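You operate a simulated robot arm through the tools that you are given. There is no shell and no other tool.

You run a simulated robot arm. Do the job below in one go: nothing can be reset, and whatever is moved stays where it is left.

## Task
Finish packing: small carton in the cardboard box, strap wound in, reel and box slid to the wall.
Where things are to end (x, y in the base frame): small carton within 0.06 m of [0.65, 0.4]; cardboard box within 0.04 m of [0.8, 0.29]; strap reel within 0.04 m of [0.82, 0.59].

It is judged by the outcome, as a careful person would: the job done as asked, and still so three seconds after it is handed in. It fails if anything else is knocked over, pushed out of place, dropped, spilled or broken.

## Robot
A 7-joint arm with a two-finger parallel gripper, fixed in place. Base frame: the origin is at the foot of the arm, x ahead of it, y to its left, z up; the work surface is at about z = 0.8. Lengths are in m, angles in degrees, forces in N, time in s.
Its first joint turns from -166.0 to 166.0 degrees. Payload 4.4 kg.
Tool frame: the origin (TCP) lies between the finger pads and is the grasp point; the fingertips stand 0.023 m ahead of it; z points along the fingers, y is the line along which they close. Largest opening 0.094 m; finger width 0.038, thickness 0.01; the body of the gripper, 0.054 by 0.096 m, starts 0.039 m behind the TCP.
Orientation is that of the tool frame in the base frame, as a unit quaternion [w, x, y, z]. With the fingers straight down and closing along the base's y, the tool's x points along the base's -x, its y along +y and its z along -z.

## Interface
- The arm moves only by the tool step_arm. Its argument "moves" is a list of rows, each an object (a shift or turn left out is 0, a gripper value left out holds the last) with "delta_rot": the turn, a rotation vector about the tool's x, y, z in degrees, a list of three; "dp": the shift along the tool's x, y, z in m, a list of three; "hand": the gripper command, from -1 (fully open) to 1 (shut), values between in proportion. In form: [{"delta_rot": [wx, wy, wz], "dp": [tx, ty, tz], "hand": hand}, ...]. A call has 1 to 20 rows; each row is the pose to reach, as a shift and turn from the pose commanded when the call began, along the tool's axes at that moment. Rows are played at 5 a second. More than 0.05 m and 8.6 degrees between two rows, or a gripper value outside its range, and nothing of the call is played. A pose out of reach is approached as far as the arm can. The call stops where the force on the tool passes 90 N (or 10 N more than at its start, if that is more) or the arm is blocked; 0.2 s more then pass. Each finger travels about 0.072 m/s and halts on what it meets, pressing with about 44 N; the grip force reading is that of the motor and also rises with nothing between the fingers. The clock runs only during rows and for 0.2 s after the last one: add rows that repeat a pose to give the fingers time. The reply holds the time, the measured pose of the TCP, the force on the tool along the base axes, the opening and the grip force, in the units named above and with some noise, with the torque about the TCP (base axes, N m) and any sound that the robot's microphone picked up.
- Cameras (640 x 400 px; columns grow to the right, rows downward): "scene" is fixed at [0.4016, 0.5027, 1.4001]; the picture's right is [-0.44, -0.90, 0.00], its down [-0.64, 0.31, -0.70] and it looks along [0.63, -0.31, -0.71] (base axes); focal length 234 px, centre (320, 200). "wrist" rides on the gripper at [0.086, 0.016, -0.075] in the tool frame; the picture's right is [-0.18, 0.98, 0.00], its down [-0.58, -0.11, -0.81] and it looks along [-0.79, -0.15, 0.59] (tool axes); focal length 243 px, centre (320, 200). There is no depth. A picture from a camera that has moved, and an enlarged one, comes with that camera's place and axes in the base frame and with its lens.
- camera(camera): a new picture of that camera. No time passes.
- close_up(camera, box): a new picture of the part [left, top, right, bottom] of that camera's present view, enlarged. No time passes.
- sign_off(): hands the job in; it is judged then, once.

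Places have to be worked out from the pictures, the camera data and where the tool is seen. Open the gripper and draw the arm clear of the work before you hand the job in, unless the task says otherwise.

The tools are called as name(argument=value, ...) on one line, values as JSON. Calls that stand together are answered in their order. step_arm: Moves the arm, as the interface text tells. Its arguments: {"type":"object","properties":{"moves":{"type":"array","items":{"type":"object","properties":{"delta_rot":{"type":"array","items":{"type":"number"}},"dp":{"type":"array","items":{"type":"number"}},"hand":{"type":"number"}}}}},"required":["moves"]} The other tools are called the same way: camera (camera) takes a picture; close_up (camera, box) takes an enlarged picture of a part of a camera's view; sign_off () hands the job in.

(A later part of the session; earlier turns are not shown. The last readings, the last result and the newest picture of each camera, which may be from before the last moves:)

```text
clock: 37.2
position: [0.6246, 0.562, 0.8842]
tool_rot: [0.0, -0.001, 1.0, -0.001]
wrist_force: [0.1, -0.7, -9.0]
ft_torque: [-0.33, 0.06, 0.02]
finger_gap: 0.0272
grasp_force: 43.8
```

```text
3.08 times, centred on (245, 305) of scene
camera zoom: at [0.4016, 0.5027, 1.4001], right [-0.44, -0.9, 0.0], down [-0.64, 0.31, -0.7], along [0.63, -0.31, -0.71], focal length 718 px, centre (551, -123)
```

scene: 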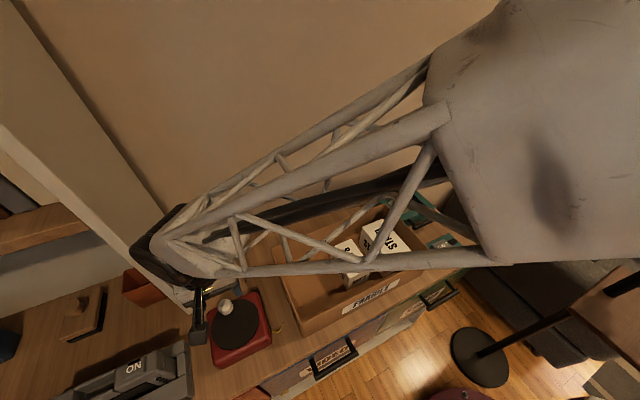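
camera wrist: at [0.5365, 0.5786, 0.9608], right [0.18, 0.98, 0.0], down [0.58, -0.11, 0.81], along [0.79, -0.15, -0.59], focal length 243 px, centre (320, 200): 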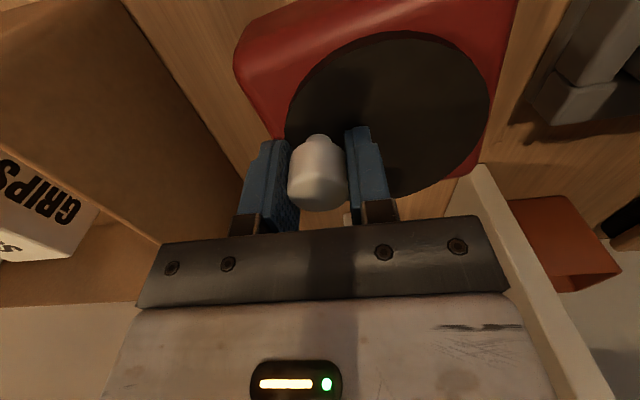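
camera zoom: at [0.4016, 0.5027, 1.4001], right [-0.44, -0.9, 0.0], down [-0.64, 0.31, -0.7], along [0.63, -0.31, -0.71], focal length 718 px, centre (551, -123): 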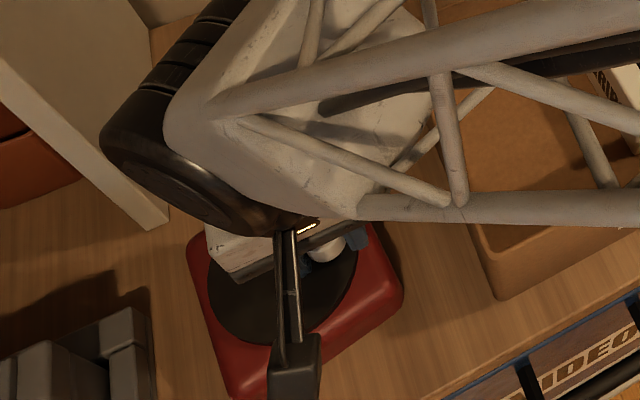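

The tail is no longer visible at the reel's right side. I'll zoom in to confirm.

close_up(camera="scene", box=[240, 290, 300, 350])

close_up(camera="wrist", box=[180, 0, 340, 120])

```text
6.67 times, centred on (270, 320) of scene
camera zoom: at [0.4016, 0.5027, 1.4001], right [-0.44, -0.9, 0.0], down [-0.64, 0.31, -0.7], along [0.63, -0.31, -0.71], focal length 1556 px, centre (653, -600)
```

zoom: 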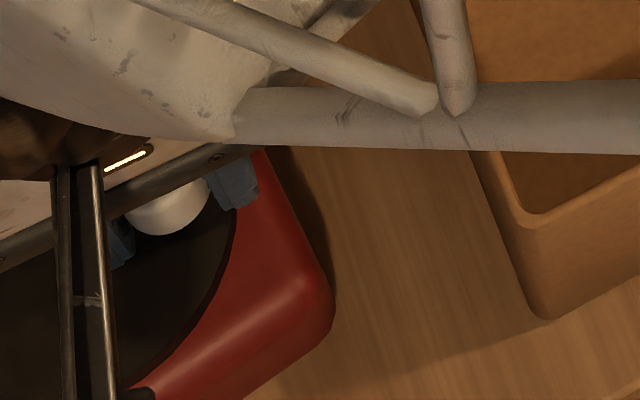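

```text
3.33 times, centred on (260, 60) of wrist
camera zoom: at [0.5365, 0.5786, 0.9608], right [0.18, 0.98, 0.0], down [0.58, -0.11, 0.81], along [0.79, -0.15, -0.59], focal length 809 px, centre (520, 667)
```

zoom: 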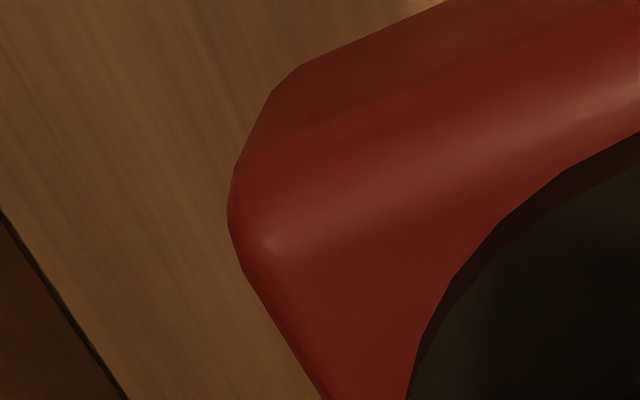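

The tail is fully inside. I'll wind a little further counter-clockwise (60°) in case it isn't fully wound, and watch for a stop or any base movement.

step_arm(moves=[{"delta_rot": [0, 0, -6], "dp": [-0.0033, -0.0003, 0.002], "hand": 0.6}, {"delta_rot": [0, 0, -12], "dp": [-0.0066, -0.0002, 0.002]}, {"delta_rot": [0, 0, -18], "dp": [-0.0099, 0.0002, 0.002]}, {"delta_rot": [0, 0, -24], "dp": [-0.0131, 0.0009, 0.002]}, {"delta_rot": [0, 0, -30], "dp": [-0.0162, 0.002, 0.002]}, {"delta_rot": [0, 0, -36], "dp": [-0.0192, 0.0034, 0.002]}, {"delta_rot": [0, 0, -42], "dp": [-0.022, 0.0051, 0.002]}, {"delta_rot": [0, 0, -48], "dp": [-0.0247, 0.0071, 0.002]}, {"delta_rot": [0, 0, -54], "dp": [-0.0271, 0.0094, 0.002]}, {"delta_rot": [0, 0, -60], "dp": [-0.0293, 0.0119, 0.002]}])

camera(camera="wrist")

close_up(camera="scene", box=[180, 240, 310, 370])

```text
clock: 39.4
position: [0.6536, 0.5759, 0.8838]
tool_rot: [0.0, -0.5, 0.866, 0.0]
wrist_force: [-0.2, -0.9, -9.2]
ft_torque: [-0.17, -0.27, 0.0]
finger_gap: 0.0271
grasp_force: 43.8
```

```text
taken
camera wrist: at [0.5957, 0.5083, 0.9605], right [-0.76, 0.65, 0.0], down [0.38, 0.45, 0.81], along [0.53, 0.61, -0.59], focal length 243 px, centre (320, 200)
```

wrist: 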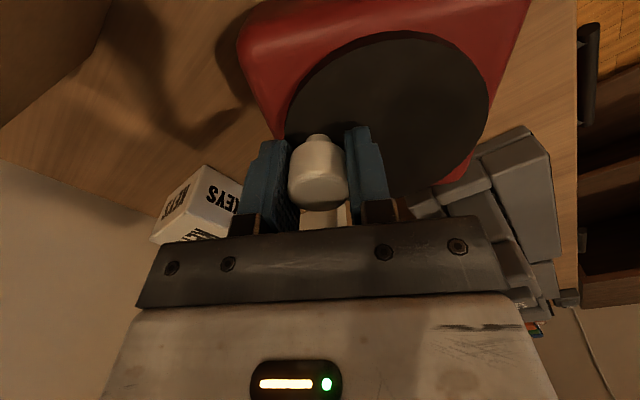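

```text
3.08 times, centred on (245, 305) of scene
camera zoom: at [0.4016, 0.5027, 1.4001], right [-0.44, -0.9, 0.0], down [-0.64, 0.31, -0.7], along [0.63, -0.31, -0.71], focal length 718 px, centre (551, -123)
```

zoom: 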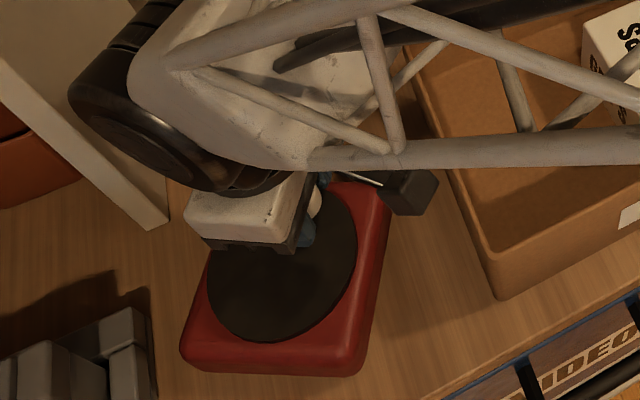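

The base rotated with the tool this time: it is now yawed about 60°. The −9 N reading, with torques pointing at the base centre, says the reel's weight was hanging from my grip. I'll press it down onto the table first, then turn 30° more to see whether the crank or the base moves.

step_arm(moves=[{"dp": [0, 0, 0.002], "hand": 0.6}, {"dp": [0, 0, 0.004]}, {"dp": [0, 0, 0.005]}, {"dp": [0, 0, 0.005]}])

close_up(camera="scene", box=[180, 240, 310, 370])

```text
clock: 40.4
position: [0.6532, 0.5765, 0.8824]
tool_rot: [0.002, -0.5, 0.866, 0.0]
wrist_force: [3.2, 3.3, 24.7]
ft_torque: [-0.56, 0.5, -0.15]
finger_gap: 0.0269
grasp_force: 44.1
```

```text
3.08 times, centred on (245, 305) of scene
camera zoom: at [0.4016, 0.5027, 1.4001], right [-0.44, -0.9, 0.0], down [-0.64, 0.31, -0.7], along [0.63, -0.31, -0.71], focal length 718 px, centre (551, -123)
```

zoom: 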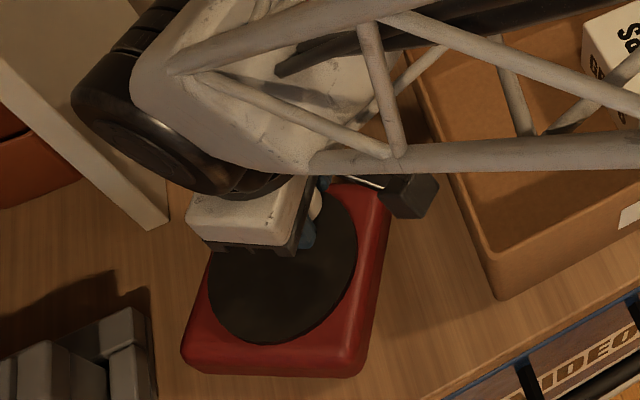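

It is pressed onto the table with 25 N now. I'll turn 30° more counter-clockwise.

step_arm(moves=[{"delta_rot": [0, 0, -5], "dp": [-0.0027, -0.0002, 0.001], "hand": 0.6}, {"delta_rot": [0, 0, -10], "dp": [-0.0054, -0.0001, 0.001]}, {"delta_rot": [0, 0, -15], "dp": [-0.0081, 0.0002, 0.001]}, {"delta_rot": [0, 0, -20], "dp": [-0.0108, 0.0007, 0.001]}, {"delta_rot": [0, 0, -25], "dp": [-0.0134, 0.0014, 0.001]}, {"delta_rot": [0, 0, -30], "dp": [-0.016, 0.0024, 0.001]}])

close_up(camera="scene", box=[180, 240, 310, 370])

camera(camera="wrist")

```text
clock: 41.9
position: [0.6619, 0.5913, 0.8814]
tool_rot: [0.002, -0.707, 0.707, 0.0]
wrist_force: [4.5, 0.6, 8.7]
ft_torque: [-0.54, 1.02, -0.1]
finger_gap: 0.0274
grasp_force: 43.8
stopped in row 6: the force on the tool passed its limit at 91 N (the readings are from after the stop); the commanded pose is now the measured one
```

```text
3.08 times, centred on (245, 305) of scene
camera zoom: at [0.4016, 0.5027, 1.4001], right [-0.44, -0.9, 0.0], down [-0.64, 0.31, -0.7], along [0.63, -0.31, -0.71], focal length 718 px, centre (551, -123)
```

zoom: 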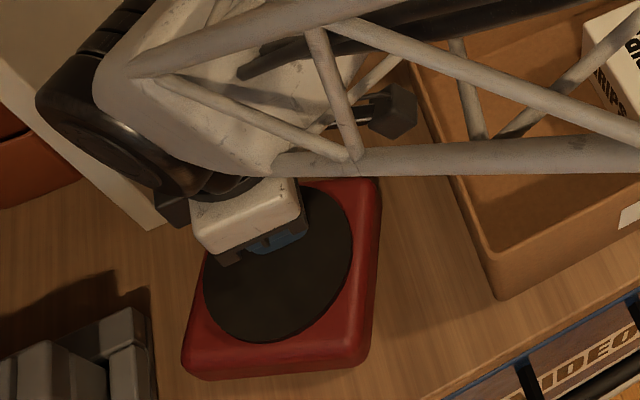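

```text
taken
camera wrist: at [0.6432, 0.5042, 0.9572], right [-0.98, 0.18, 0.0], down [0.11, 0.58, 0.81], along [0.15, 0.79, -0.59], focal length 243 px, centre (320, 200)
```

wrist: 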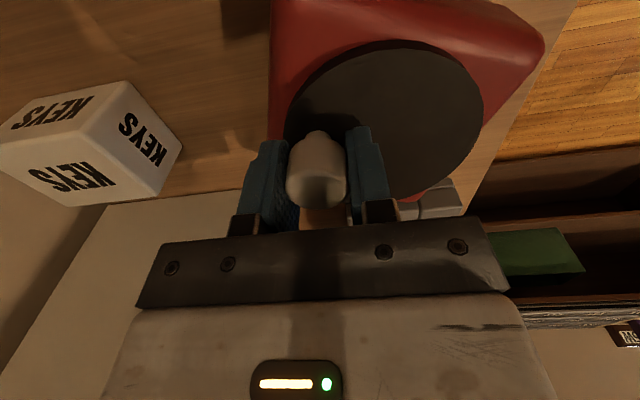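

The base held this time and the crank turned. The 91 N spike fits my turn centre being off, because the disc centre is now nearer (0.632, 0.602). I'll turn a further 30° about the corrected centre with a light press.

step_arm(moves=[{"dp": [0, 0, 0.001], "hand": 0.6}, {"delta_rot": [0, 0, -6], "dp": [-0.0032, -0.0009, 0.001]}, {"delta_rot": [0, 0, -12], "dp": [-0.0065, -0.0016, 0.001]}, {"delta_rot": [0, 0, -18], "dp": [-0.0098, -0.0018, 0.001]}, {"delta_rot": [0, 0, -24], "dp": [-0.0131, -0.0018, 0.001]}, {"delta_rot": [0, 0, -30], "dp": [-0.0164, -0.0013, 0.001]}])

close_up(camera="scene", box=[180, 240, 310, 370])

camera(camera="wrist")

```text
clock: 43.3
position: [0.6605, 0.6074, 0.8823]
tool_rot: [-0.002, 0.866, -0.5, 0.002]
wrist_force: [0.1, -0.6, 39.1]
ft_torque: [-0.14, 1.09, -1.27]
finger_gap: 0.0278
grasp_force: 43.5
```

```text
3.08 times, centred on (245, 305) of scene
camera zoom: at [0.4016, 0.5027, 1.4001], right [-0.44, -0.9, 0.0], down [-0.64, 0.31, -0.7], along [0.63, -0.31, -0.71], focal length 718 px, centre (551, -123)
```

zoom: 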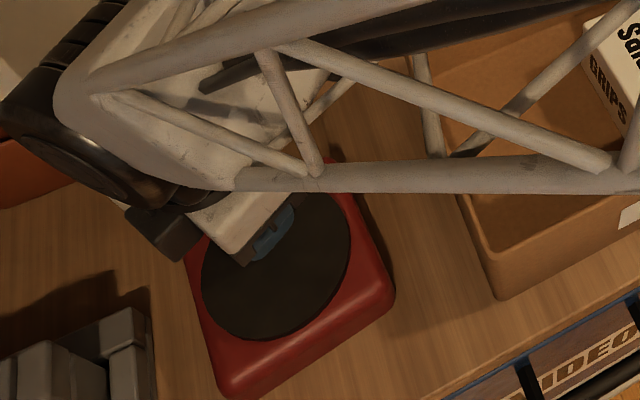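

```text
taken
camera wrist: at [0.6899, 0.5239, 0.9574], right [-0.94, -0.33, -0.01], down [-0.2, 0.56, 0.81], along [-0.27, 0.76, -0.59], focal length 243 px, centre (320, 200)
```

wrist: 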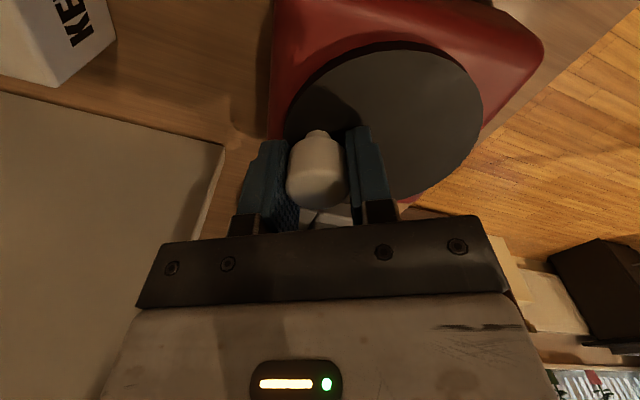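

The base turned with the crank under a firm press (39 N, 1.3 N·m), so the crank is at its stop: the strap is fully wound in and the base is square again. I'll release, lift and go look at the KEYS carton.

step_arm(moves=[{"dp": [0, 0, -0.002], "hand": -0.1}, {"dp": [0, 0, -0.002], "hand": -0.1}, {"dp": [0, 0, -0.004], "hand": -0.1}, {"dp": [0, 0, -0.04]}, {"dp": [0, 0, -0.08]}, {"delta_rot": [0, 0, 8], "dp": [0.002, -0.002, -0.09], "hand": -1}, {"delta_rot": [0, 0, 16], "dp": [0.004, -0.004, -0.1]}, {"delta_rot": [0, 0, 24], "dp": [0.006, -0.006, -0.11]}, {"delta_rot": [0, 0, 32], "dp": [0.008, -0.008, -0.12]}, {"delta_rot": [0, 0, 40], "dp": [0.01, -0.01, -0.13]}, {"delta_rot": [0, 0, 48], "dp": [0.012, -0.012, -0.138]}, {"delta_rot": [0, 0, 56], "dp": [0.014, -0.014, -0.138]}, {"delta_rot": [0, 0, 64], "dp": [0.016, -0.016, -0.138]}, {"delta_rot": [0, 0, 72], "dp": [0.018, -0.018, -0.138]}, {"delta_rot": [0, 0, 80], "dp": [0.02, -0.02, -0.138]}, {"delta_rot": [0, 0, 88], "dp": [0.022, -0.022, -0.138]}, {"delta_rot": [0, 0, 96], "dp": [0.024, -0.024, -0.138]}, {"delta_rot": [0, 0, 104], "dp": [0.025, -0.026, -0.138]}, {"delta_rot": [0, 0, 112], "dp": [0.026, -0.028, -0.138]}, {"delta_rot": [0, 0, 120], "dp": [0.026, -0.031, -0.138]}])

camera(camera="wrist")

camera(camera="scene")

```text
clock: 47.5
position: [0.7021, 0.5998, 1.0174]
tool_rot: [0.002, 0.002, 1.0, 0.001]
wrist_force: [-1.0, -0.4, -0.3]
ft_torque: [0.02, -0.02, 0.03]
finger_gap: 0.094
grasp_force: 0.0
```

```text
taken
camera wrist: at [0.6141, 0.6161, 1.0931], right [0.19, 0.98, 0.0], down [0.58, -0.11, 0.81], along [0.79, -0.15, -0.59], focal length 243 px, centre (320, 200)
```

wrist: 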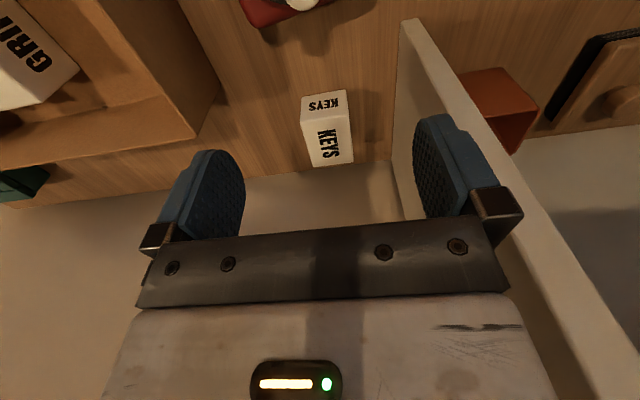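

```text
taken
```

scene: 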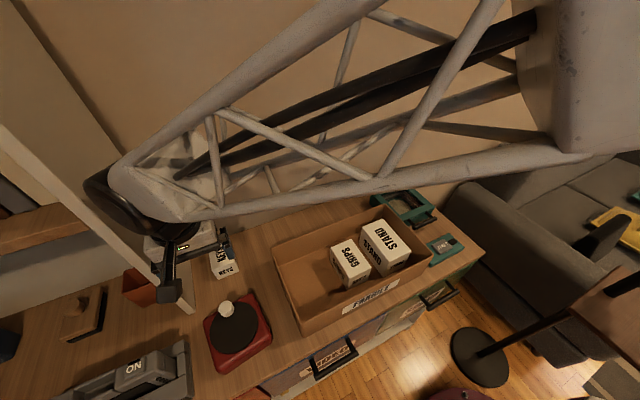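

The wall meets the table at about x≈0.912. I'll zoom in on the carton to get its exact pose.

close_up(camera="wrist", box=[260, 70, 420, 190])

close_up(camera="scene", box=[180, 240, 310, 370])

close_up(camera="scene", box=[260, 180, 480, 340])

```text
3.33 times, centred on (340, 130) of wrist
camera zoom: at [0.6141, 0.6161, 1.0931], right [0.19, 0.98, 0.0], down [0.58, -0.11, 0.81], along [0.79, -0.15, -0.59], focal length 809 px, centre (253, 433)
```

zoom: 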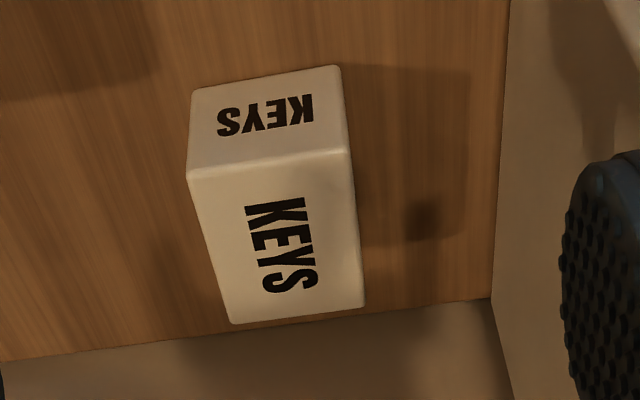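

```text
3.08 times, centred on (245, 305) of scene
camera zoom: at [0.4016, 0.5027, 1.4001], right [-0.44, -0.9, 0.0], down [-0.64, 0.31, -0.7], along [0.63, -0.31, -0.71], focal length 718 px, centre (551, -123)
```

zoom: 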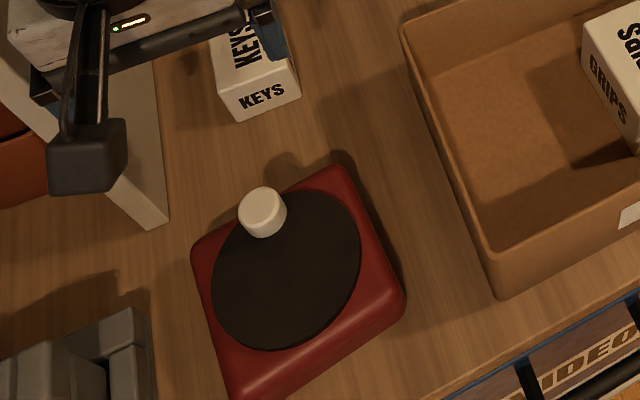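

```text
2.50 times, centred on (370, 260) of scene
camera zoom: at [0.4016, 0.5027, 1.4001], right [-0.44, -0.9, 0.0], down [-0.64, 0.31, -0.7], along [0.63, -0.31, -0.71], focal length 584 px, centre (195, 50)
```

zoom: 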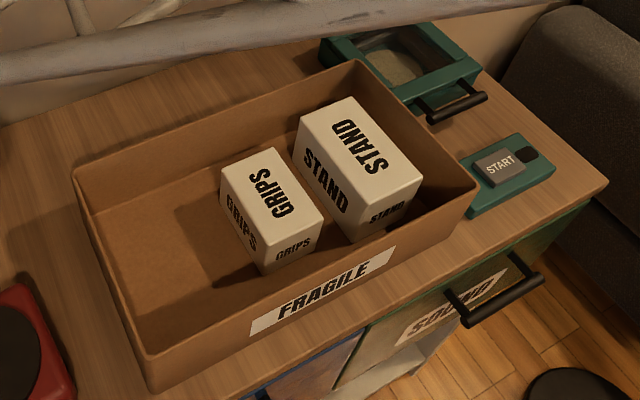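

The carton spans x 0.782–0.855 and y 0.562–0.618, with its top at about 0.855 and its sides square to the base axes. I'll yaw 90° and hover over it to grip it along its long side, which leaves its narrow side free to sit against the box's front wall.

step_arm(moves=[{"delta_rot": [0, 0, -7.5], "dp": [-0.01, -0.001, 0.005], "hand": -1}, {"delta_rot": [0, 0, -15], "dp": [-0.02, -0.002, 0.01]}, {"delta_rot": [0, 0, -22.5], "dp": [-0.03, -0.003, 0.015]}, {"delta_rot": [0, 0, -30], "dp": [-0.04, -0.003, 0.02]}, {"delta_rot": [0, 0, -37.5], "dp": [-0.05, -0.004, 0.025]}, {"delta_rot": [0, 0, -45], "dp": [-0.06, -0.005, 0.03]}, {"delta_rot": [0, 0, -52.5], "dp": [-0.07, -0.006, 0.035]}, {"delta_rot": [0, 0, -60], "dp": [-0.08, -0.007, 0.04]}, {"delta_rot": [0, 0, -67.5], "dp": [-0.09, -0.008, 0.045]}, {"delta_rot": [0, 0, -75], "dp": [-0.1, -0.009, 0.05]}, {"delta_rot": [0, 0, -82.5], "dp": [-0.11, -0.0098, 0.06]}, {"delta_rot": [0, 0, -90], "dp": [-0.1164, -0.0098, 0.067]}, {"delta_rot": [0, 0, -90], "dp": [-0.1164, -0.0098, 0.067]}])

camera(camera="wrist")

camera(camera="scene")

```text
clock: 50.3
position: [0.8164, 0.5913, 0.9527]
tool_rot: [-0.002, 0.708, -0.707, 0.001]
wrist_force: [0.1, 0.6, 0.5]
ft_torque: [-0.01, 0.01, 0.0]
finger_gap: 0.094
grasp_force: 0.2
```

```text
taken
camera wrist: at [0.8001, 0.5038, 1.0276], right [-0.98, 0.18, 0.0], down [0.11, 0.58, 0.81], along [0.15, 0.79, -0.59], focal length 243 px, centre (320, 200)
```

wrist: 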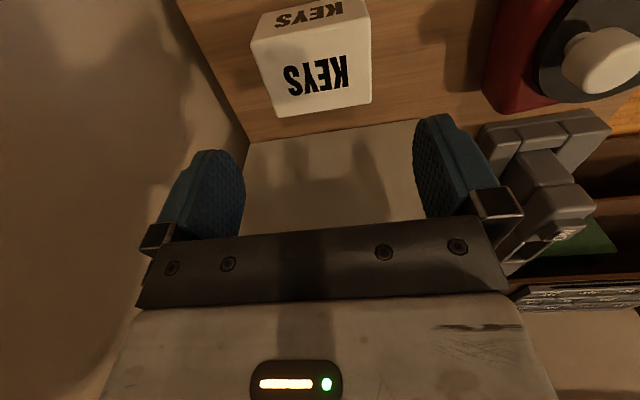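

```text
taken
```

scene: 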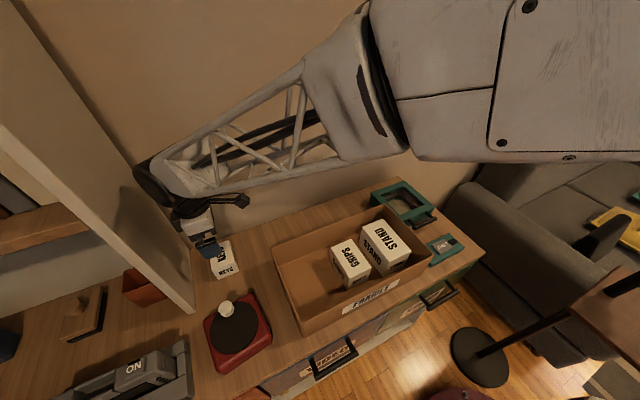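

The carton is centred under the gripper at about (0.819, 0.589). I'll go down to TCP z≈0.855 and close on it.

step_arm(moves=[{"dp": [0.001, -0.002, 0.03], "hand": -1}, {"dp": [0.001, -0.002, 0.06]}, {"dp": [0.001, -0.002, 0.085]}, {"dp": [0.001, -0.002, 0.0975]}, {"dp": [0.001, -0.002, 0.0975]}, {"dp": [0.001, -0.002, 0.0975], "hand": 0.2}, {"dp": [0.001, -0.002, 0.0975], "hand": 0.2}, {"dp": [0.001, -0.002, 0.0975], "hand": 0.2}])

camera(camera="wrist")

```text
clock: 52.1
position: [0.8188, 0.59, 0.8537]
tool_rot: [0.001, -0.707, 0.707, 0.0]
wrist_force: [-0.9, 0.2, 0.0]
ft_torque: [0.0, 0.01, -0.02]
finger_gap: 0.0774
grasp_force: 44.5
```

```text
taken
camera wrist: at [0.8013, 0.5025, 0.9294], right [-0.98, 0.18, 0.0], down [0.11, 0.58, 0.81], along [0.15, 0.79, -0.59], focal length 243 px, centre (320, 200)
```

wrist: 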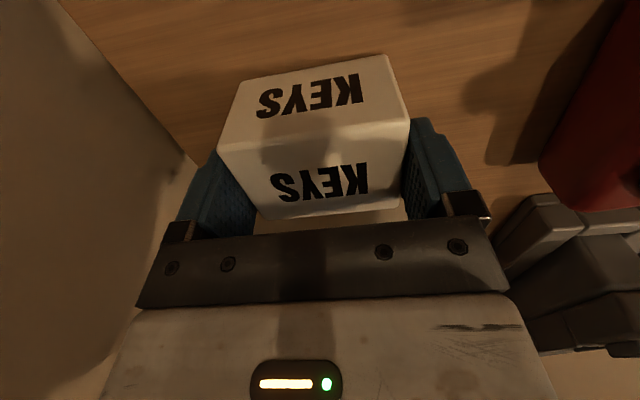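

The carton is gripped at a gap of 0.077 m. I'll lift it straight up, then carry it away from the wall toward the box.

step_arm(moves=[{"dp": [0, 0, -0.02], "hand": 0.2}, {"dp": [0, 0, -0.05]}, {"dp": [0, 0, -0.09]}, {"dp": [0, 0, -0.13]}, {"dp": [0, 0, -0.17]}, {"dp": [0, 0, -0.19]}, {"dp": [0.025, 0.025, -0.19]}, {"dp": [0.05, 0.05, -0.19]}, {"dp": [0.08, 0.08, -0.19]}, {"dp": [0.11, 0.11, -0.19]}, {"dp": [0.14, 0.14, -0.19]}, {"dp": [0.17, 0.169, -0.19]}, {"dp": [0.17, 0.169, -0.19]}])

camera(camera="wrist")

camera(camera="scene")

```text
clock: 54.9
position: [0.6494, 0.4194, 1.0427]
tool_rot: [0.002, -0.707, 0.707, 0.0]
wrist_force: [-0.7, -0.4, -2.2]
ft_torque: [0.02, 0.01, 0.0]
finger_gap: 0.0774
grasp_force: 44.1
```

```text
taken
camera wrist: at [0.6313, 0.3316, 1.1175], right [-0.98, 0.18, 0.0], down [0.11, 0.58, 0.81], along [0.15, 0.79, -0.59], focal length 243 px, centre (320, 200)
```

wrist: 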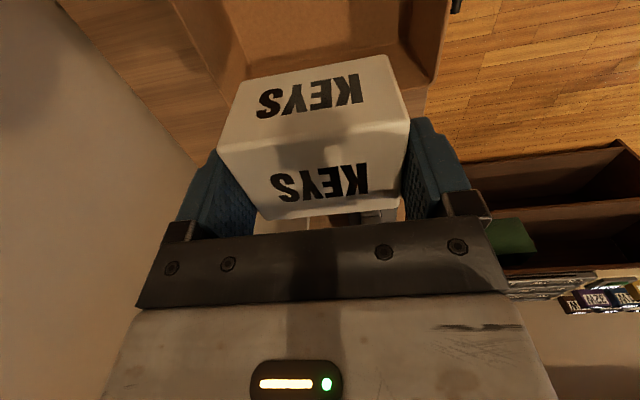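

```text
taken
```

scene: 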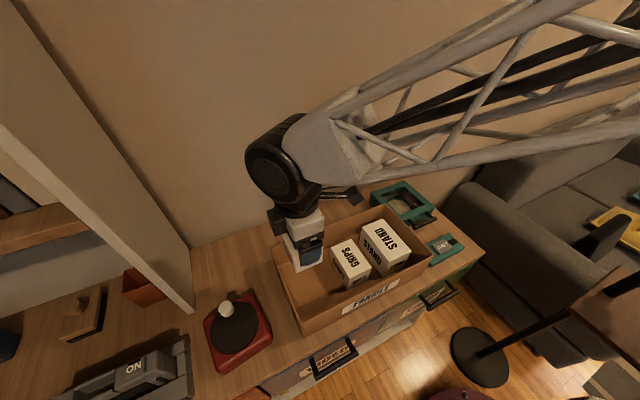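

The carton is held securely above the box. I'll yaw another 90° here so that the camera side faces the wall, and check whether that orientation is reachable.

step_arm(moves=[{"delta_rot": [0, 0, -7.5], "hand": 0.2}, {"delta_rot": [0, 0, -15]}, {"delta_rot": [0, 0, -22.5]}, {"delta_rot": [0, 0, -30]}, {"delta_rot": [0, 0, -37.5]}, {"delta_rot": [0, 0, -45]}, {"delta_rot": [0, 0, -52.5]}, {"delta_rot": [0, 0, -60]}, {"delta_rot": [0, 0, -67.5]}, {"delta_rot": [0, 0, -75]}, {"delta_rot": [0, 0, -82.5]}, {"delta_rot": [0, 0, -90]}, {"delta_rot": [0, 0, -90]}])

camera(camera="wrist")

camera(camera="scene")

```text
clock: 57.7
position: [0.65, 0.4194, 1.044]
tool_rot: [0.0, 1.0, 0.0, 0.002]
wrist_force: [0.0, 0.2, -1.3]
ft_torque: [-0.01, 0.0, 0.02]
finger_gap: 0.0774
grasp_force: 44.3
```

```text
taken
camera wrist: at [0.7357, 0.4027, 1.1196], right [-0.18, -0.98, 0.0], down [-0.58, 0.11, 0.8], along [-0.79, 0.15, -0.59], focal length 243 px, centre (320, 200)
```

wrist: 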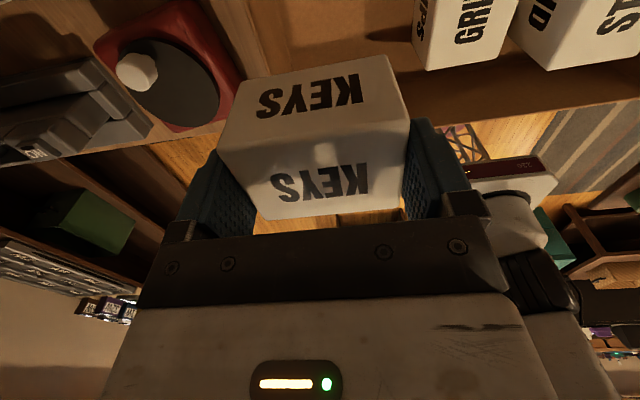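

```text
taken
```

scene: 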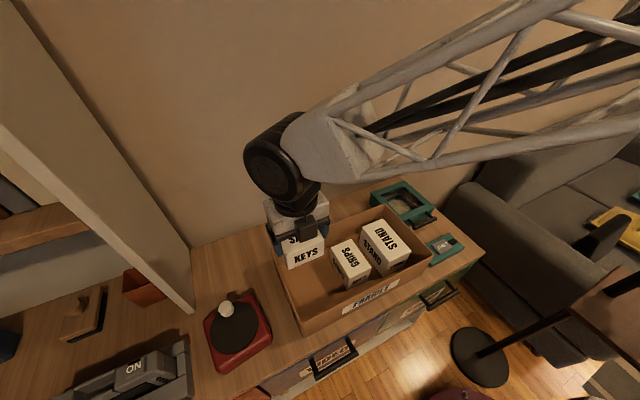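

Yaw 180° is reachable. I'll lower the carton into the free left part of the box at about (0.645, 0.40), stopping just above the floor.

step_arm(moves=[{"dp": [-0.005, 0.0194, 0.0], "hand": 0.2}, {"dp": [-0.005, 0.0194, 0.04]}, {"dp": [-0.005, 0.0194, 0.08]}, {"dp": [-0.005, 0.0194, 0.12]}, {"dp": [-0.005, 0.0194, 0.15]}, {"dp": [-0.005, 0.0194, 0.174]}, {"dp": [-0.005, 0.0194, 0.174]}])

camera(camera="wrist")

close_up(camera="scene", box=[260, 190, 420, 340])

```text
clock: 59.3
position: [0.6453, 0.4015, 0.8695]
tool_rot: [0.0, 1.0, 0.0, 0.002]
wrist_force: [0.0, -0.5, -1.5]
ft_torque: [0.0, 0.0, 0.0]
finger_gap: 0.0775
grasp_force: 43.9
```

```text
taken
camera wrist: at [0.7315, 0.3832, 0.9451], right [-0.18, -0.98, 0.0], down [-0.58, 0.11, 0.8], along [-0.79, 0.15, -0.59], focal length 243 px, centre (320, 200)
```

wrist: 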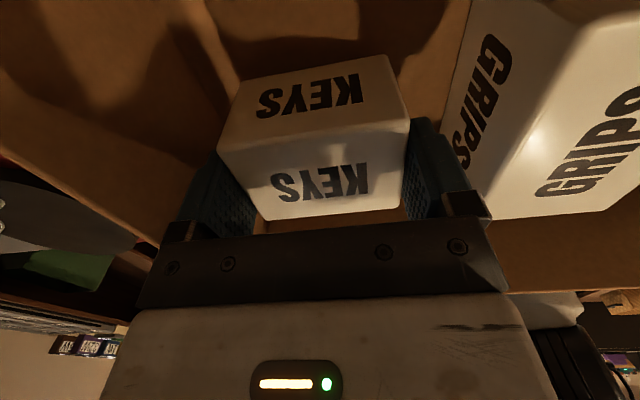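

```text
2.67 times, centred on (340, 265) of scene
camera zoom: at [0.4016, 0.5027, 1.4001], right [-0.44, -0.9, 0.0], down [-0.64, 0.31, -0.7], along [0.63, -0.31, -0.71], focal length 623 px, centre (267, 27)
```

zoom: 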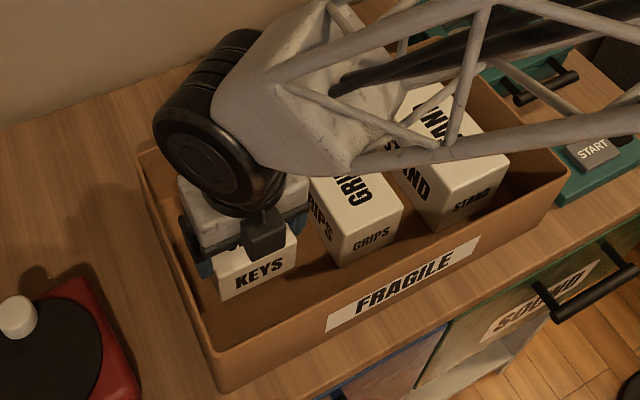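

The carton is over the box floor, clear of GRIPS (left side at y≈0.32) and the left wall. I'll lower the last centimetre gently.

step_arm(moves=[{"dp": [0, 0.001, 0.004], "hand": 0.2}, {"dp": [0, 0.001, 0.008]}, {"dp": [0, 0.001, 0.01]}])

```text
clock: 60.1
position: [0.6473, 0.4005, 0.8604]
tool_rot: [-0.002, 1.0, 0.0, 0.002]
wrist_force: [-0.1, -0.2, -1.0]
ft_torque: [0.0, 0.0, 0.03]
finger_gap: 0.0774
grasp_force: 43.7
```

No contact yet at z=0.860. I'll step down 1 mm at a time.

step_arm(moves=[{"dp": [0, 0, 0.001], "hand": 0.2}, {"dp": [0, 0, 0.002]}, {"dp": [0, 0, 0.003]}])

```text
clock: 60.9
position: [0.6457, 0.4004, 0.8577]
tool_rot: [-0.001, 1.0, 0.0, 0.003]
wrist_force: [-3.9, -7.3, 19.1]
ft_torque: [-0.36, 0.76, 0.19]
finger_gap: 0.0776
grasp_force: 43.7
```

Contact (19 N) at z≈0.858. I'll release with a small opening and lift clear, then yaw to close along x so I can measure the carton.

step_arm(moves=[{"dp": [0, 0, -0.001], "hand": -0.85}, {"dp": [0, 0, -0.001], "hand": -0.85}, {"dp": [0, 0, -0.02]}, {"dp": [0, 0, -0.06]}, {"dp": [0, 0, -0.1]}, {"delta_rot": [0, 0, 8], "dp": [0, 0, -0.1], "hand": -1}, {"delta_rot": [0, 0, 16], "dp": [0, 0, -0.1]}, {"delta_rot": [0, 0, 24], "dp": [0, 0, -0.1]}, {"delta_rot": [0, 0, 32], "dp": [0, 0, -0.1]}, {"delta_rot": [0, 0, 40], "dp": [0, 0, -0.1]}, {"delta_rot": [0, 0, 48], "dp": [0, 0, -0.1]}, {"delta_rot": [0, 0, 56], "dp": [0, 0, -0.1]}, {"delta_rot": [0, 0, 64], "dp": [0, 0, -0.1]}, {"delta_rot": [0, 0, 72], "dp": [0, 0, -0.1]}, {"delta_rot": [0, 0, 80], "dp": [0, 0, -0.1]}, {"delta_rot": [0, 0, 88], "dp": [0, 0, -0.1]}, {"delta_rot": [0, 0, 90], "dp": [0, 0, -0.1]}, {"delta_rot": [0, 0, 90], "dp": [0, 0, -0.1]}])

camera(camera="wrist")

close_up(camera="scene", box=[260, 190, 420, 340])

```text
clock: 64.7
position: [0.6456, 0.3989, 0.9576]
tool_rot: [0.002, -0.707, 0.707, -0.001]
wrist_force: [0.6, -0.3, 0.6]
ft_torque: [0.01, 0.02, -0.03]
finger_gap: 0.0938
grasp_force: 0.0
```

```text
taken
camera wrist: at [0.628, 0.3121, 1.0316], right [-0.98, 0.19, 0.0], down [0.11, 0.58, 0.81], along [0.15, 0.79, -0.59], focal length 243 px, centre (320, 200)
```

wrist: 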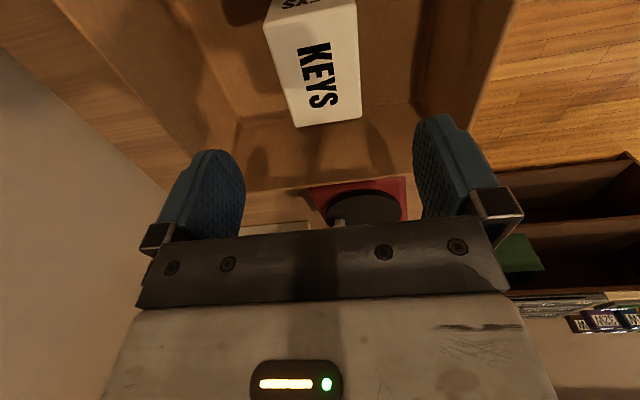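

```text
2.67 times, centred on (340, 265) of scene
camera zoom: at [0.4016, 0.5027, 1.4001], right [-0.44, -0.9, 0.0], down [-0.64, 0.31, -0.7], along [0.63, -0.31, -0.71], focal length 623 px, centre (267, 27)
```

zoom: 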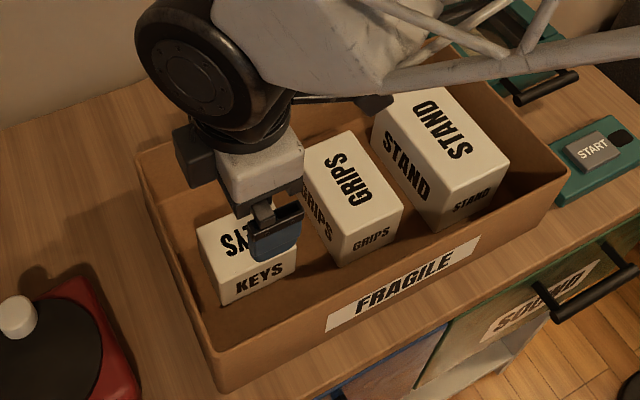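

The carton stands well inside the box. I'll go down and close along x to measure its width and exact x position.

step_arm(moves=[{"dp": [0, 0, 0.03], "hand": -1}, {"dp": [0, 0, 0.06]}, {"dp": [0, 0, 0.085]}, {"dp": [0, 0, 0.096]}, {"dp": [0, 0, 0.096], "hand": 0}, {"dp": [0, 0, 0.096], "hand": 0}, {"dp": [0, 0, 0.096], "hand": 0}, {"dp": [0, 0, 0.096], "hand": 0}])

camera(camera="wrist")

```text
clock: 66.5
position: [0.6445, 0.4005, 0.8602]
tool_rot: [-0.001, 0.707, -0.707, 0.0]
wrist_force: [0.1, 0.4, -0.2]
ft_torque: [0.0, 0.02, -0.02]
finger_gap: 0.0576
grasp_force: 43.6
```

```text
taken
camera wrist: at [0.6272, 0.3127, 0.9354], right [-0.98, 0.18, 0.0], down [0.11, 0.58, 0.81], along [0.15, 0.79, -0.59], focal length 243 px, centre (320, 200)
```

wrist: 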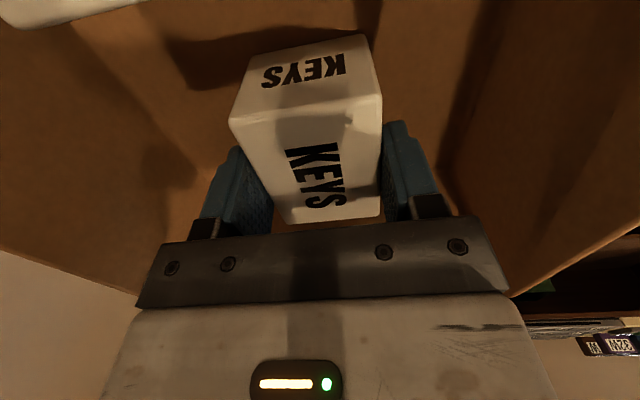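

The carton's width is 0.0576 m and its centre is at x≈0.6445. I'll drag it toward the box's front wall to x≈0.610, then open slightly and lift out.

step_arm(moves=[{"dp": [0, 0.007, -0.0005], "hand": 0}, {"dp": [0, 0.014, -0.0005]}, {"dp": [0, 0.021, -0.0005]}, {"dp": [0, 0.028, -0.0005]}, {"dp": [0, 0.0345, -0.0005]}, {"dp": [0, 0.0345, 0]}, {"dp": [0, 0.0345, 0], "hand": -0.3}, {"dp": [0, 0.0345, 0], "hand": -0.3}, {"dp": [0, 0.0345, -0.02]}, {"dp": [0, 0.0345, -0.06]}, {"dp": [0, 0.0345, -0.1]}])

camera(camera="wrist")

close_up(camera="scene", box=[260, 190, 420, 340])

```text
clock: 68.9
position: [0.6109, 0.3992, 0.96]
tool_rot: [-0.001, 0.707, -0.707, 0.0]
wrist_force: [-0.1, -0.9, -0.7]
ft_torque: [0.04, -0.02, 0.0]
finger_gap: 0.0611
grasp_force: 0.1
```

```text
taken
camera wrist: at [0.5939, 0.3117, 1.0359], right [-0.98, 0.18, 0.0], down [0.11, 0.58, 0.81], along [0.15, 0.79, -0.59], focal length 243 px, centre (320, 200)
```

wrist: 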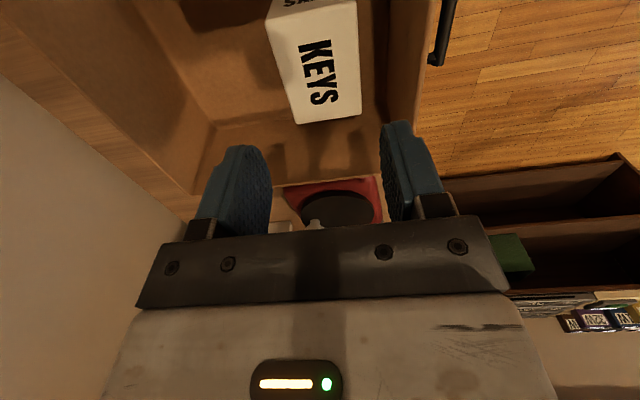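

```text
2.67 times, centred on (340, 265) of scene
camera zoom: at [0.4016, 0.5027, 1.4001], right [-0.44, -0.9, 0.0], down [-0.64, 0.31, -0.7], along [0.63, -0.31, -0.71], focal length 623 px, centre (267, 27)
```

zoom: 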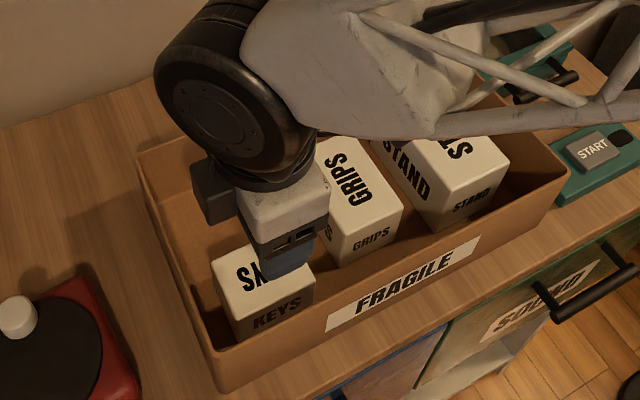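

The carton is at x≈0.611. To know the box position accurately I'll straddle its back wall with the fingers and measure it, so I'm moving over it now.

step_arm(moves=[{"dp": [0, -0.035, 0], "hand": -0.1}, {"dp": [0, -0.07, 0]}, {"dp": [0, -0.105, 0]}, {"dp": [0, -0.131, 0]}, {"dp": [0, -0.131, 0]}])

camera(camera="wrist")

```text
clock: 70.1
position: [0.7417, 0.4003, 0.9609]
tool_rot: [0.002, -0.707, 0.707, -0.001]
wrist_force: [0.1, 0.3, 0.0]
ft_torque: [-0.02, 0.0, 0.03]
finger_gap: 0.0518
grasp_force: 0.0
```

```text
taken
camera wrist: at [0.7245, 0.313, 1.0363], right [-0.98, 0.18, 0.0], down [0.11, 0.58, 0.81], along [0.15, 0.79, -0.59], focal length 243 px, centre (320, 200)
```

wrist: 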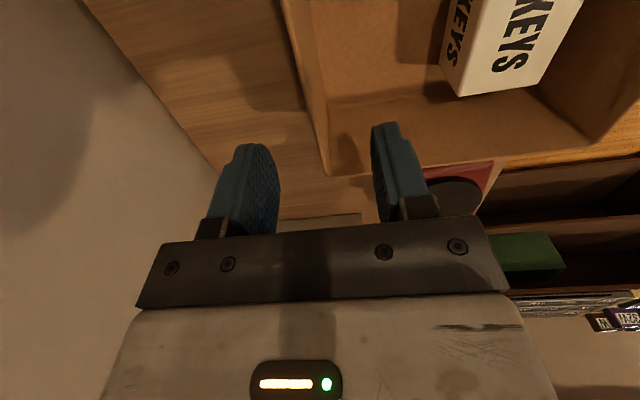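

The back rim shows at x≈0.748, z≈0.895. I'll shift 5 mm, go down and close on the wall.

step_arm(moves=[{"dp": [0, -0.0055, 0.03], "hand": -0.1}, {"dp": [0, -0.0055, 0.06]}, {"dp": [0, -0.0055, 0.078]}, {"dp": [0, -0.0055, 0.078], "hand": 0.4}, {"dp": [0, -0.0055, 0.078], "hand": 0.6}, {"dp": [0, -0.0055, 0.078], "hand": 0.8}, {"dp": [0, -0.0055, 0.078], "hand": 1}, {"dp": [0, -0.0055, 0.078], "hand": 1}, {"dp": [0, -0.0055, 0.078], "hand": 1}])

camera(camera="wrist")

```text
clock: 72.1
position: [0.7477, 0.3993, 0.8838]
tool_rot: [-0.002, 0.707, -0.707, 0.001]
wrist_force: [1.6, 0.8, 1.9]
ft_torque: [0.0, 0.66, 0.62]
finger_gap: 0.0035
grasp_force: 44.0
```

```text
taken
camera wrist: at [0.7301, 0.3125, 0.9588], right [-0.98, 0.18, 0.0], down [0.11, 0.58, 0.81], along [0.15, 0.79, -0.59], focal length 243 px, centre (320, 200)
```

wrist: 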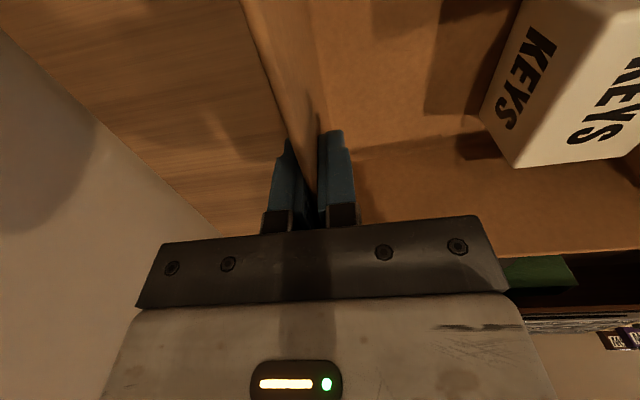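

The back wall is 0.0035 m thick with its centre at x=0.7477. I'll release and measure the front wall the same way, at y≈0.34 in the gap between KEYS and GRIPS.

step_arm(moves=[{"dp": [0, 0, 0], "hand": 0.3}, {"dp": [0, 0, 0], "hand": 0.3}, {"dp": [0, 0, -0.04]}, {"dp": [0, 0, -0.08]}, {"dp": [0.012, 0.04, -0.08]}, {"dp": [0.025, 0.08, -0.08]}, {"dp": [0.037, 0.12, -0.08]}, {"dp": [0.05, 0.155, -0.08]}, {"dp": [0.0593, 0.19, -0.08]}, {"dp": [0.0593, 0.19, -0.08]}])

camera(camera="wrist")

close_up(camera="scene", box=[260, 190, 420, 340])

```text
clock: 74.3
position: [0.5575, 0.34, 0.9641]
tool_rot: [0.003, -0.707, 0.707, 0.0]
wrist_force: [0.7, 0.7, 0.7]
ft_torque: [-0.01, 0.02, -0.02]
finger_gap: 0.0332
grasp_force: 0.0
```

```text
taken
camera wrist: at [0.5403, 0.2528, 1.0389], right [-0.98, 0.18, 0.0], down [0.11, 0.58, 0.81], along [0.15, 0.79, -0.59], focal length 243 px, centre (320, 200)
```

wrist: 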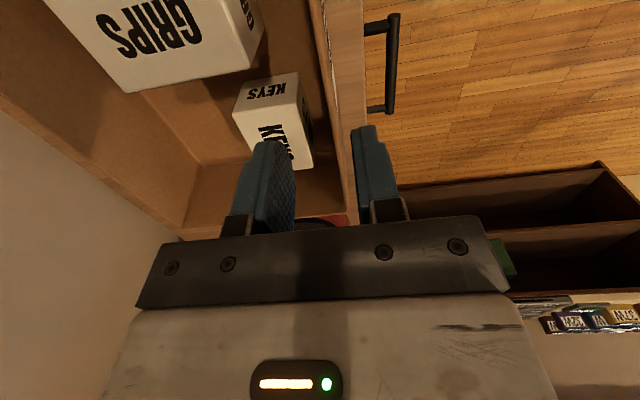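

```text
2.67 times, centred on (340, 265) of scene
camera zoom: at [0.4016, 0.5027, 1.4001], right [-0.44, -0.9, 0.0], down [-0.64, 0.31, -0.7], along [0.63, -0.31, -0.71], focal length 623 px, centre (267, 27)
```

zoom: 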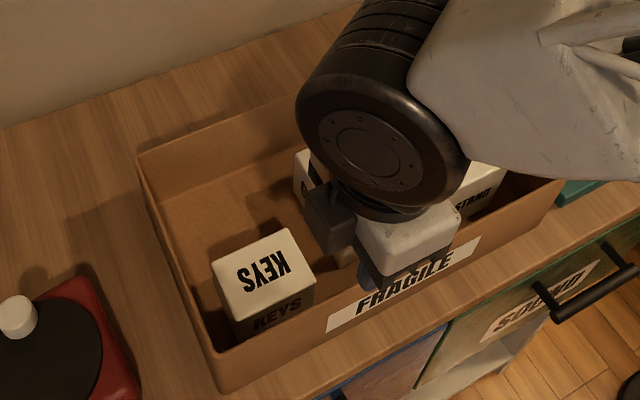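

The front rim appears at x≈0.549–0.551. I'll shift over, go down and close on it.

step_arm(moves=[{"dp": [0, 0.0065, 0.03], "hand": 0.3}, {"dp": [0, 0.0065, 0.06]}, {"dp": [0, 0.0065, 0.079]}, {"dp": [0, 0.0065, 0.079], "hand": 0.5}, {"dp": [0, 0.0065, 0.079], "hand": 0.7}, {"dp": [0, 0.0065, 0.079], "hand": 0.85}, {"dp": [0, 0.0065, 0.079], "hand": 1}, {"dp": [0, 0.0065, 0.079], "hand": 1}, {"dp": [0, 0.0065, 0.079], "hand": 1}])

camera(camera="wrist")

```text
clock: 76.3
position: [0.5504, 0.341, 0.8838]
tool_rot: [-0.002, 0.707, -0.707, 0.0]
wrist_force: [0.6, 1.3, 0.9]
ft_torque: [-0.06, 0.65, 0.71]
finger_gap: 0.004
grasp_force: 43.7
```

```text
taken
camera wrist: at [0.5333, 0.2526, 0.9588], right [-0.98, 0.18, 0.0], down [0.11, 0.58, 0.81], along [0.15, 0.79, -0.59], focal length 243 px, centre (320, 200)
```

wrist: 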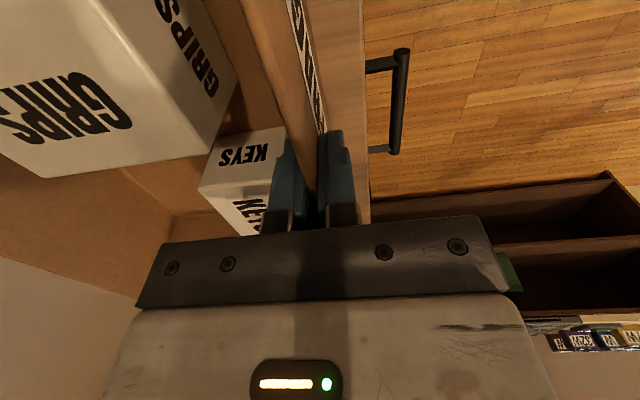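

The front wall centre is at x=0.5504, so the box is 0.20 m deep with its centre at about 0.649. This grip works as a handle: I'll slide the box 6 cm toward the wall first and check alignment and clearance.

step_arm(moves=[{"dp": [0, -0.003, 0], "hand": 1}, {"dp": [0, -0.01, 0]}, {"dp": [0, -0.018, 0]}, {"dp": [0, -0.026, 0]}, {"dp": [0, -0.034, 0]}, {"dp": [0, -0.042, 0]}, {"dp": [0, -0.05, 0]}, {"dp": [0, -0.056, 0]}, {"dp": [0, -0.06, 0]}, {"dp": [0, -0.06, 0]}])

camera(camera="scene")

close_up(camera="scene", box=[240, 160, 500, 340])

camera(camera="wrist")

```text
clock: 78.5
position: [0.6107, 0.3399, 0.8847]
tool_rot: [-0.003, 0.707, -0.707, 0.001]
wrist_force: [-11.3, 0.6, 17.2]
ft_torque: [-0.12, 0.73, -0.2]
finger_gap: 0.0037
grasp_force: 43.8
```

```text
taken
```

scene: 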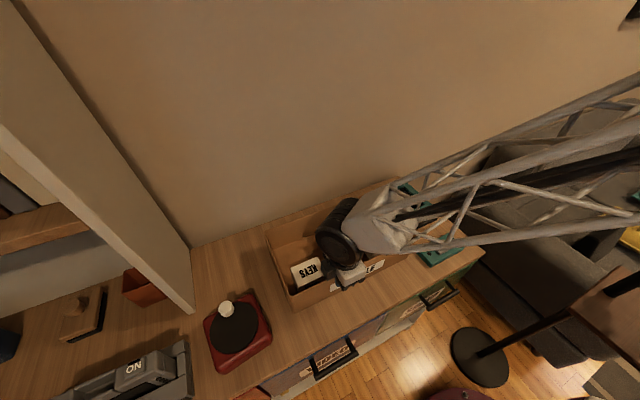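

```text
2.22 times, centred on (370, 250) of scene
camera zoom: at [0.4016, 0.5027, 1.4001], right [-0.44, -0.9, 0.0], down [-0.64, 0.31, -0.7], along [0.63, -0.31, -0.71], focal length 519 px, centre (209, 89)
```

zoom: 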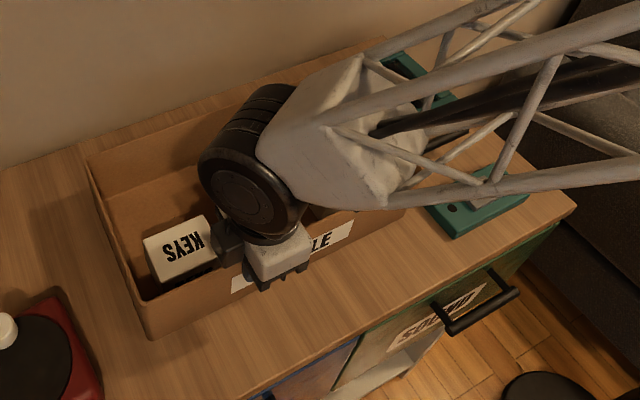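

```text
taken
camera wrist: at [0.5934, 0.2528, 0.9587], right [-0.98, 0.18, 0.0], down [0.11, 0.58, 0.81], along [0.15, 0.79, -0.59], focal length 243 px, centre (320, 200)
```

wrist: 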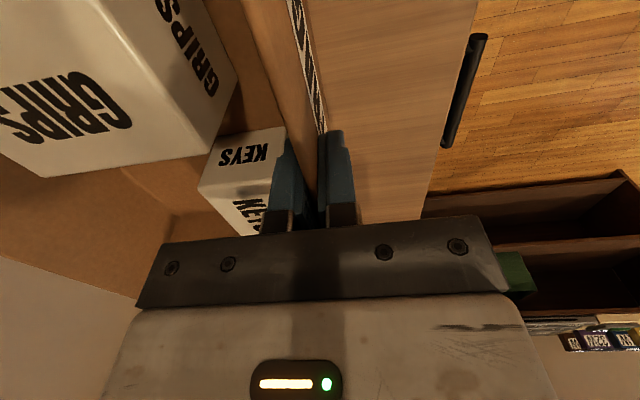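

The box slides rigidly with the grip and the tray stays clear, with the box centre at about 0.709. I'll slide the remaining 5.4 cm.

step_arm(moves=[{"dp": [0, -0.003, 0], "hand": 1}, {"dp": [0, -0.01, 0]}, {"dp": [0, -0.018, 0]}, {"dp": [0, -0.026, 0]}, {"dp": [0, -0.034, 0]}, {"dp": [0, -0.042, 0]}, {"dp": [0, -0.049, 0]}, {"dp": [0, -0.0538, 0]}, {"dp": [0, -0.0538, 0]}, {"dp": [0, -0.0538, 0]}])

camera(camera="wrist")

close_up(camera="scene", box=[240, 160, 500, 340])

```text
clock: 80.7
position: [0.6642, 0.3382, 0.884]
tool_rot: [-0.002, 0.707, -0.707, 0.001]
wrist_force: [-7.4, 2.8, 8.0]
ft_torque: [-0.36, 0.59, 0.04]
finger_gap: 0.0039
grasp_force: 44.4
```

```text
taken
camera wrist: at [0.6474, 0.253, 0.9587], right [-0.98, 0.18, 0.0], down [0.11, 0.58, 0.81], along [0.15, 0.79, -0.59], focal length 243 px, centre (320, 200)
```

wrist: 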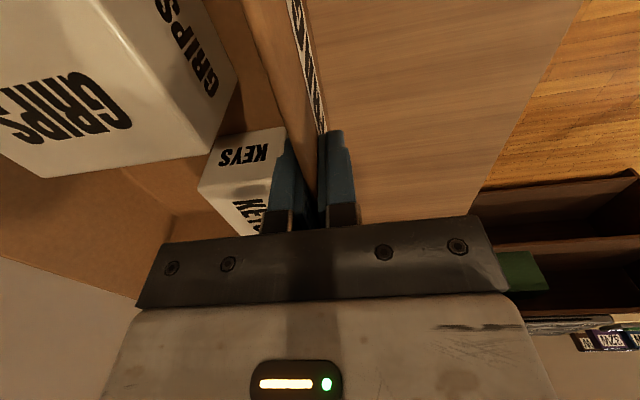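

```text
2.22 times, centred on (370, 250) of scene
camera zoom: at [0.4016, 0.5027, 1.4001], right [-0.44, -0.9, 0.0], down [-0.64, 0.31, -0.7], along [0.63, -0.31, -0.71], focal length 519 px, centre (209, 89)
```

zoom: 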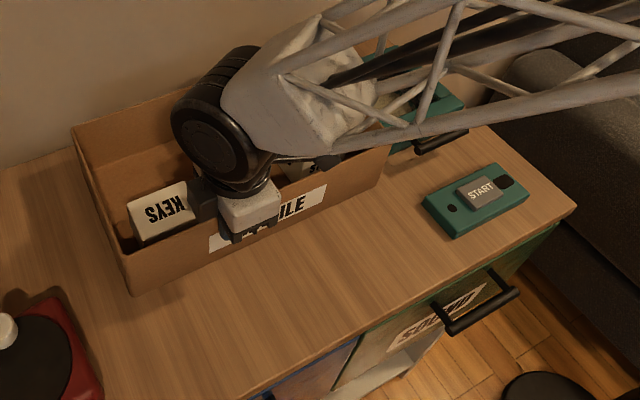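

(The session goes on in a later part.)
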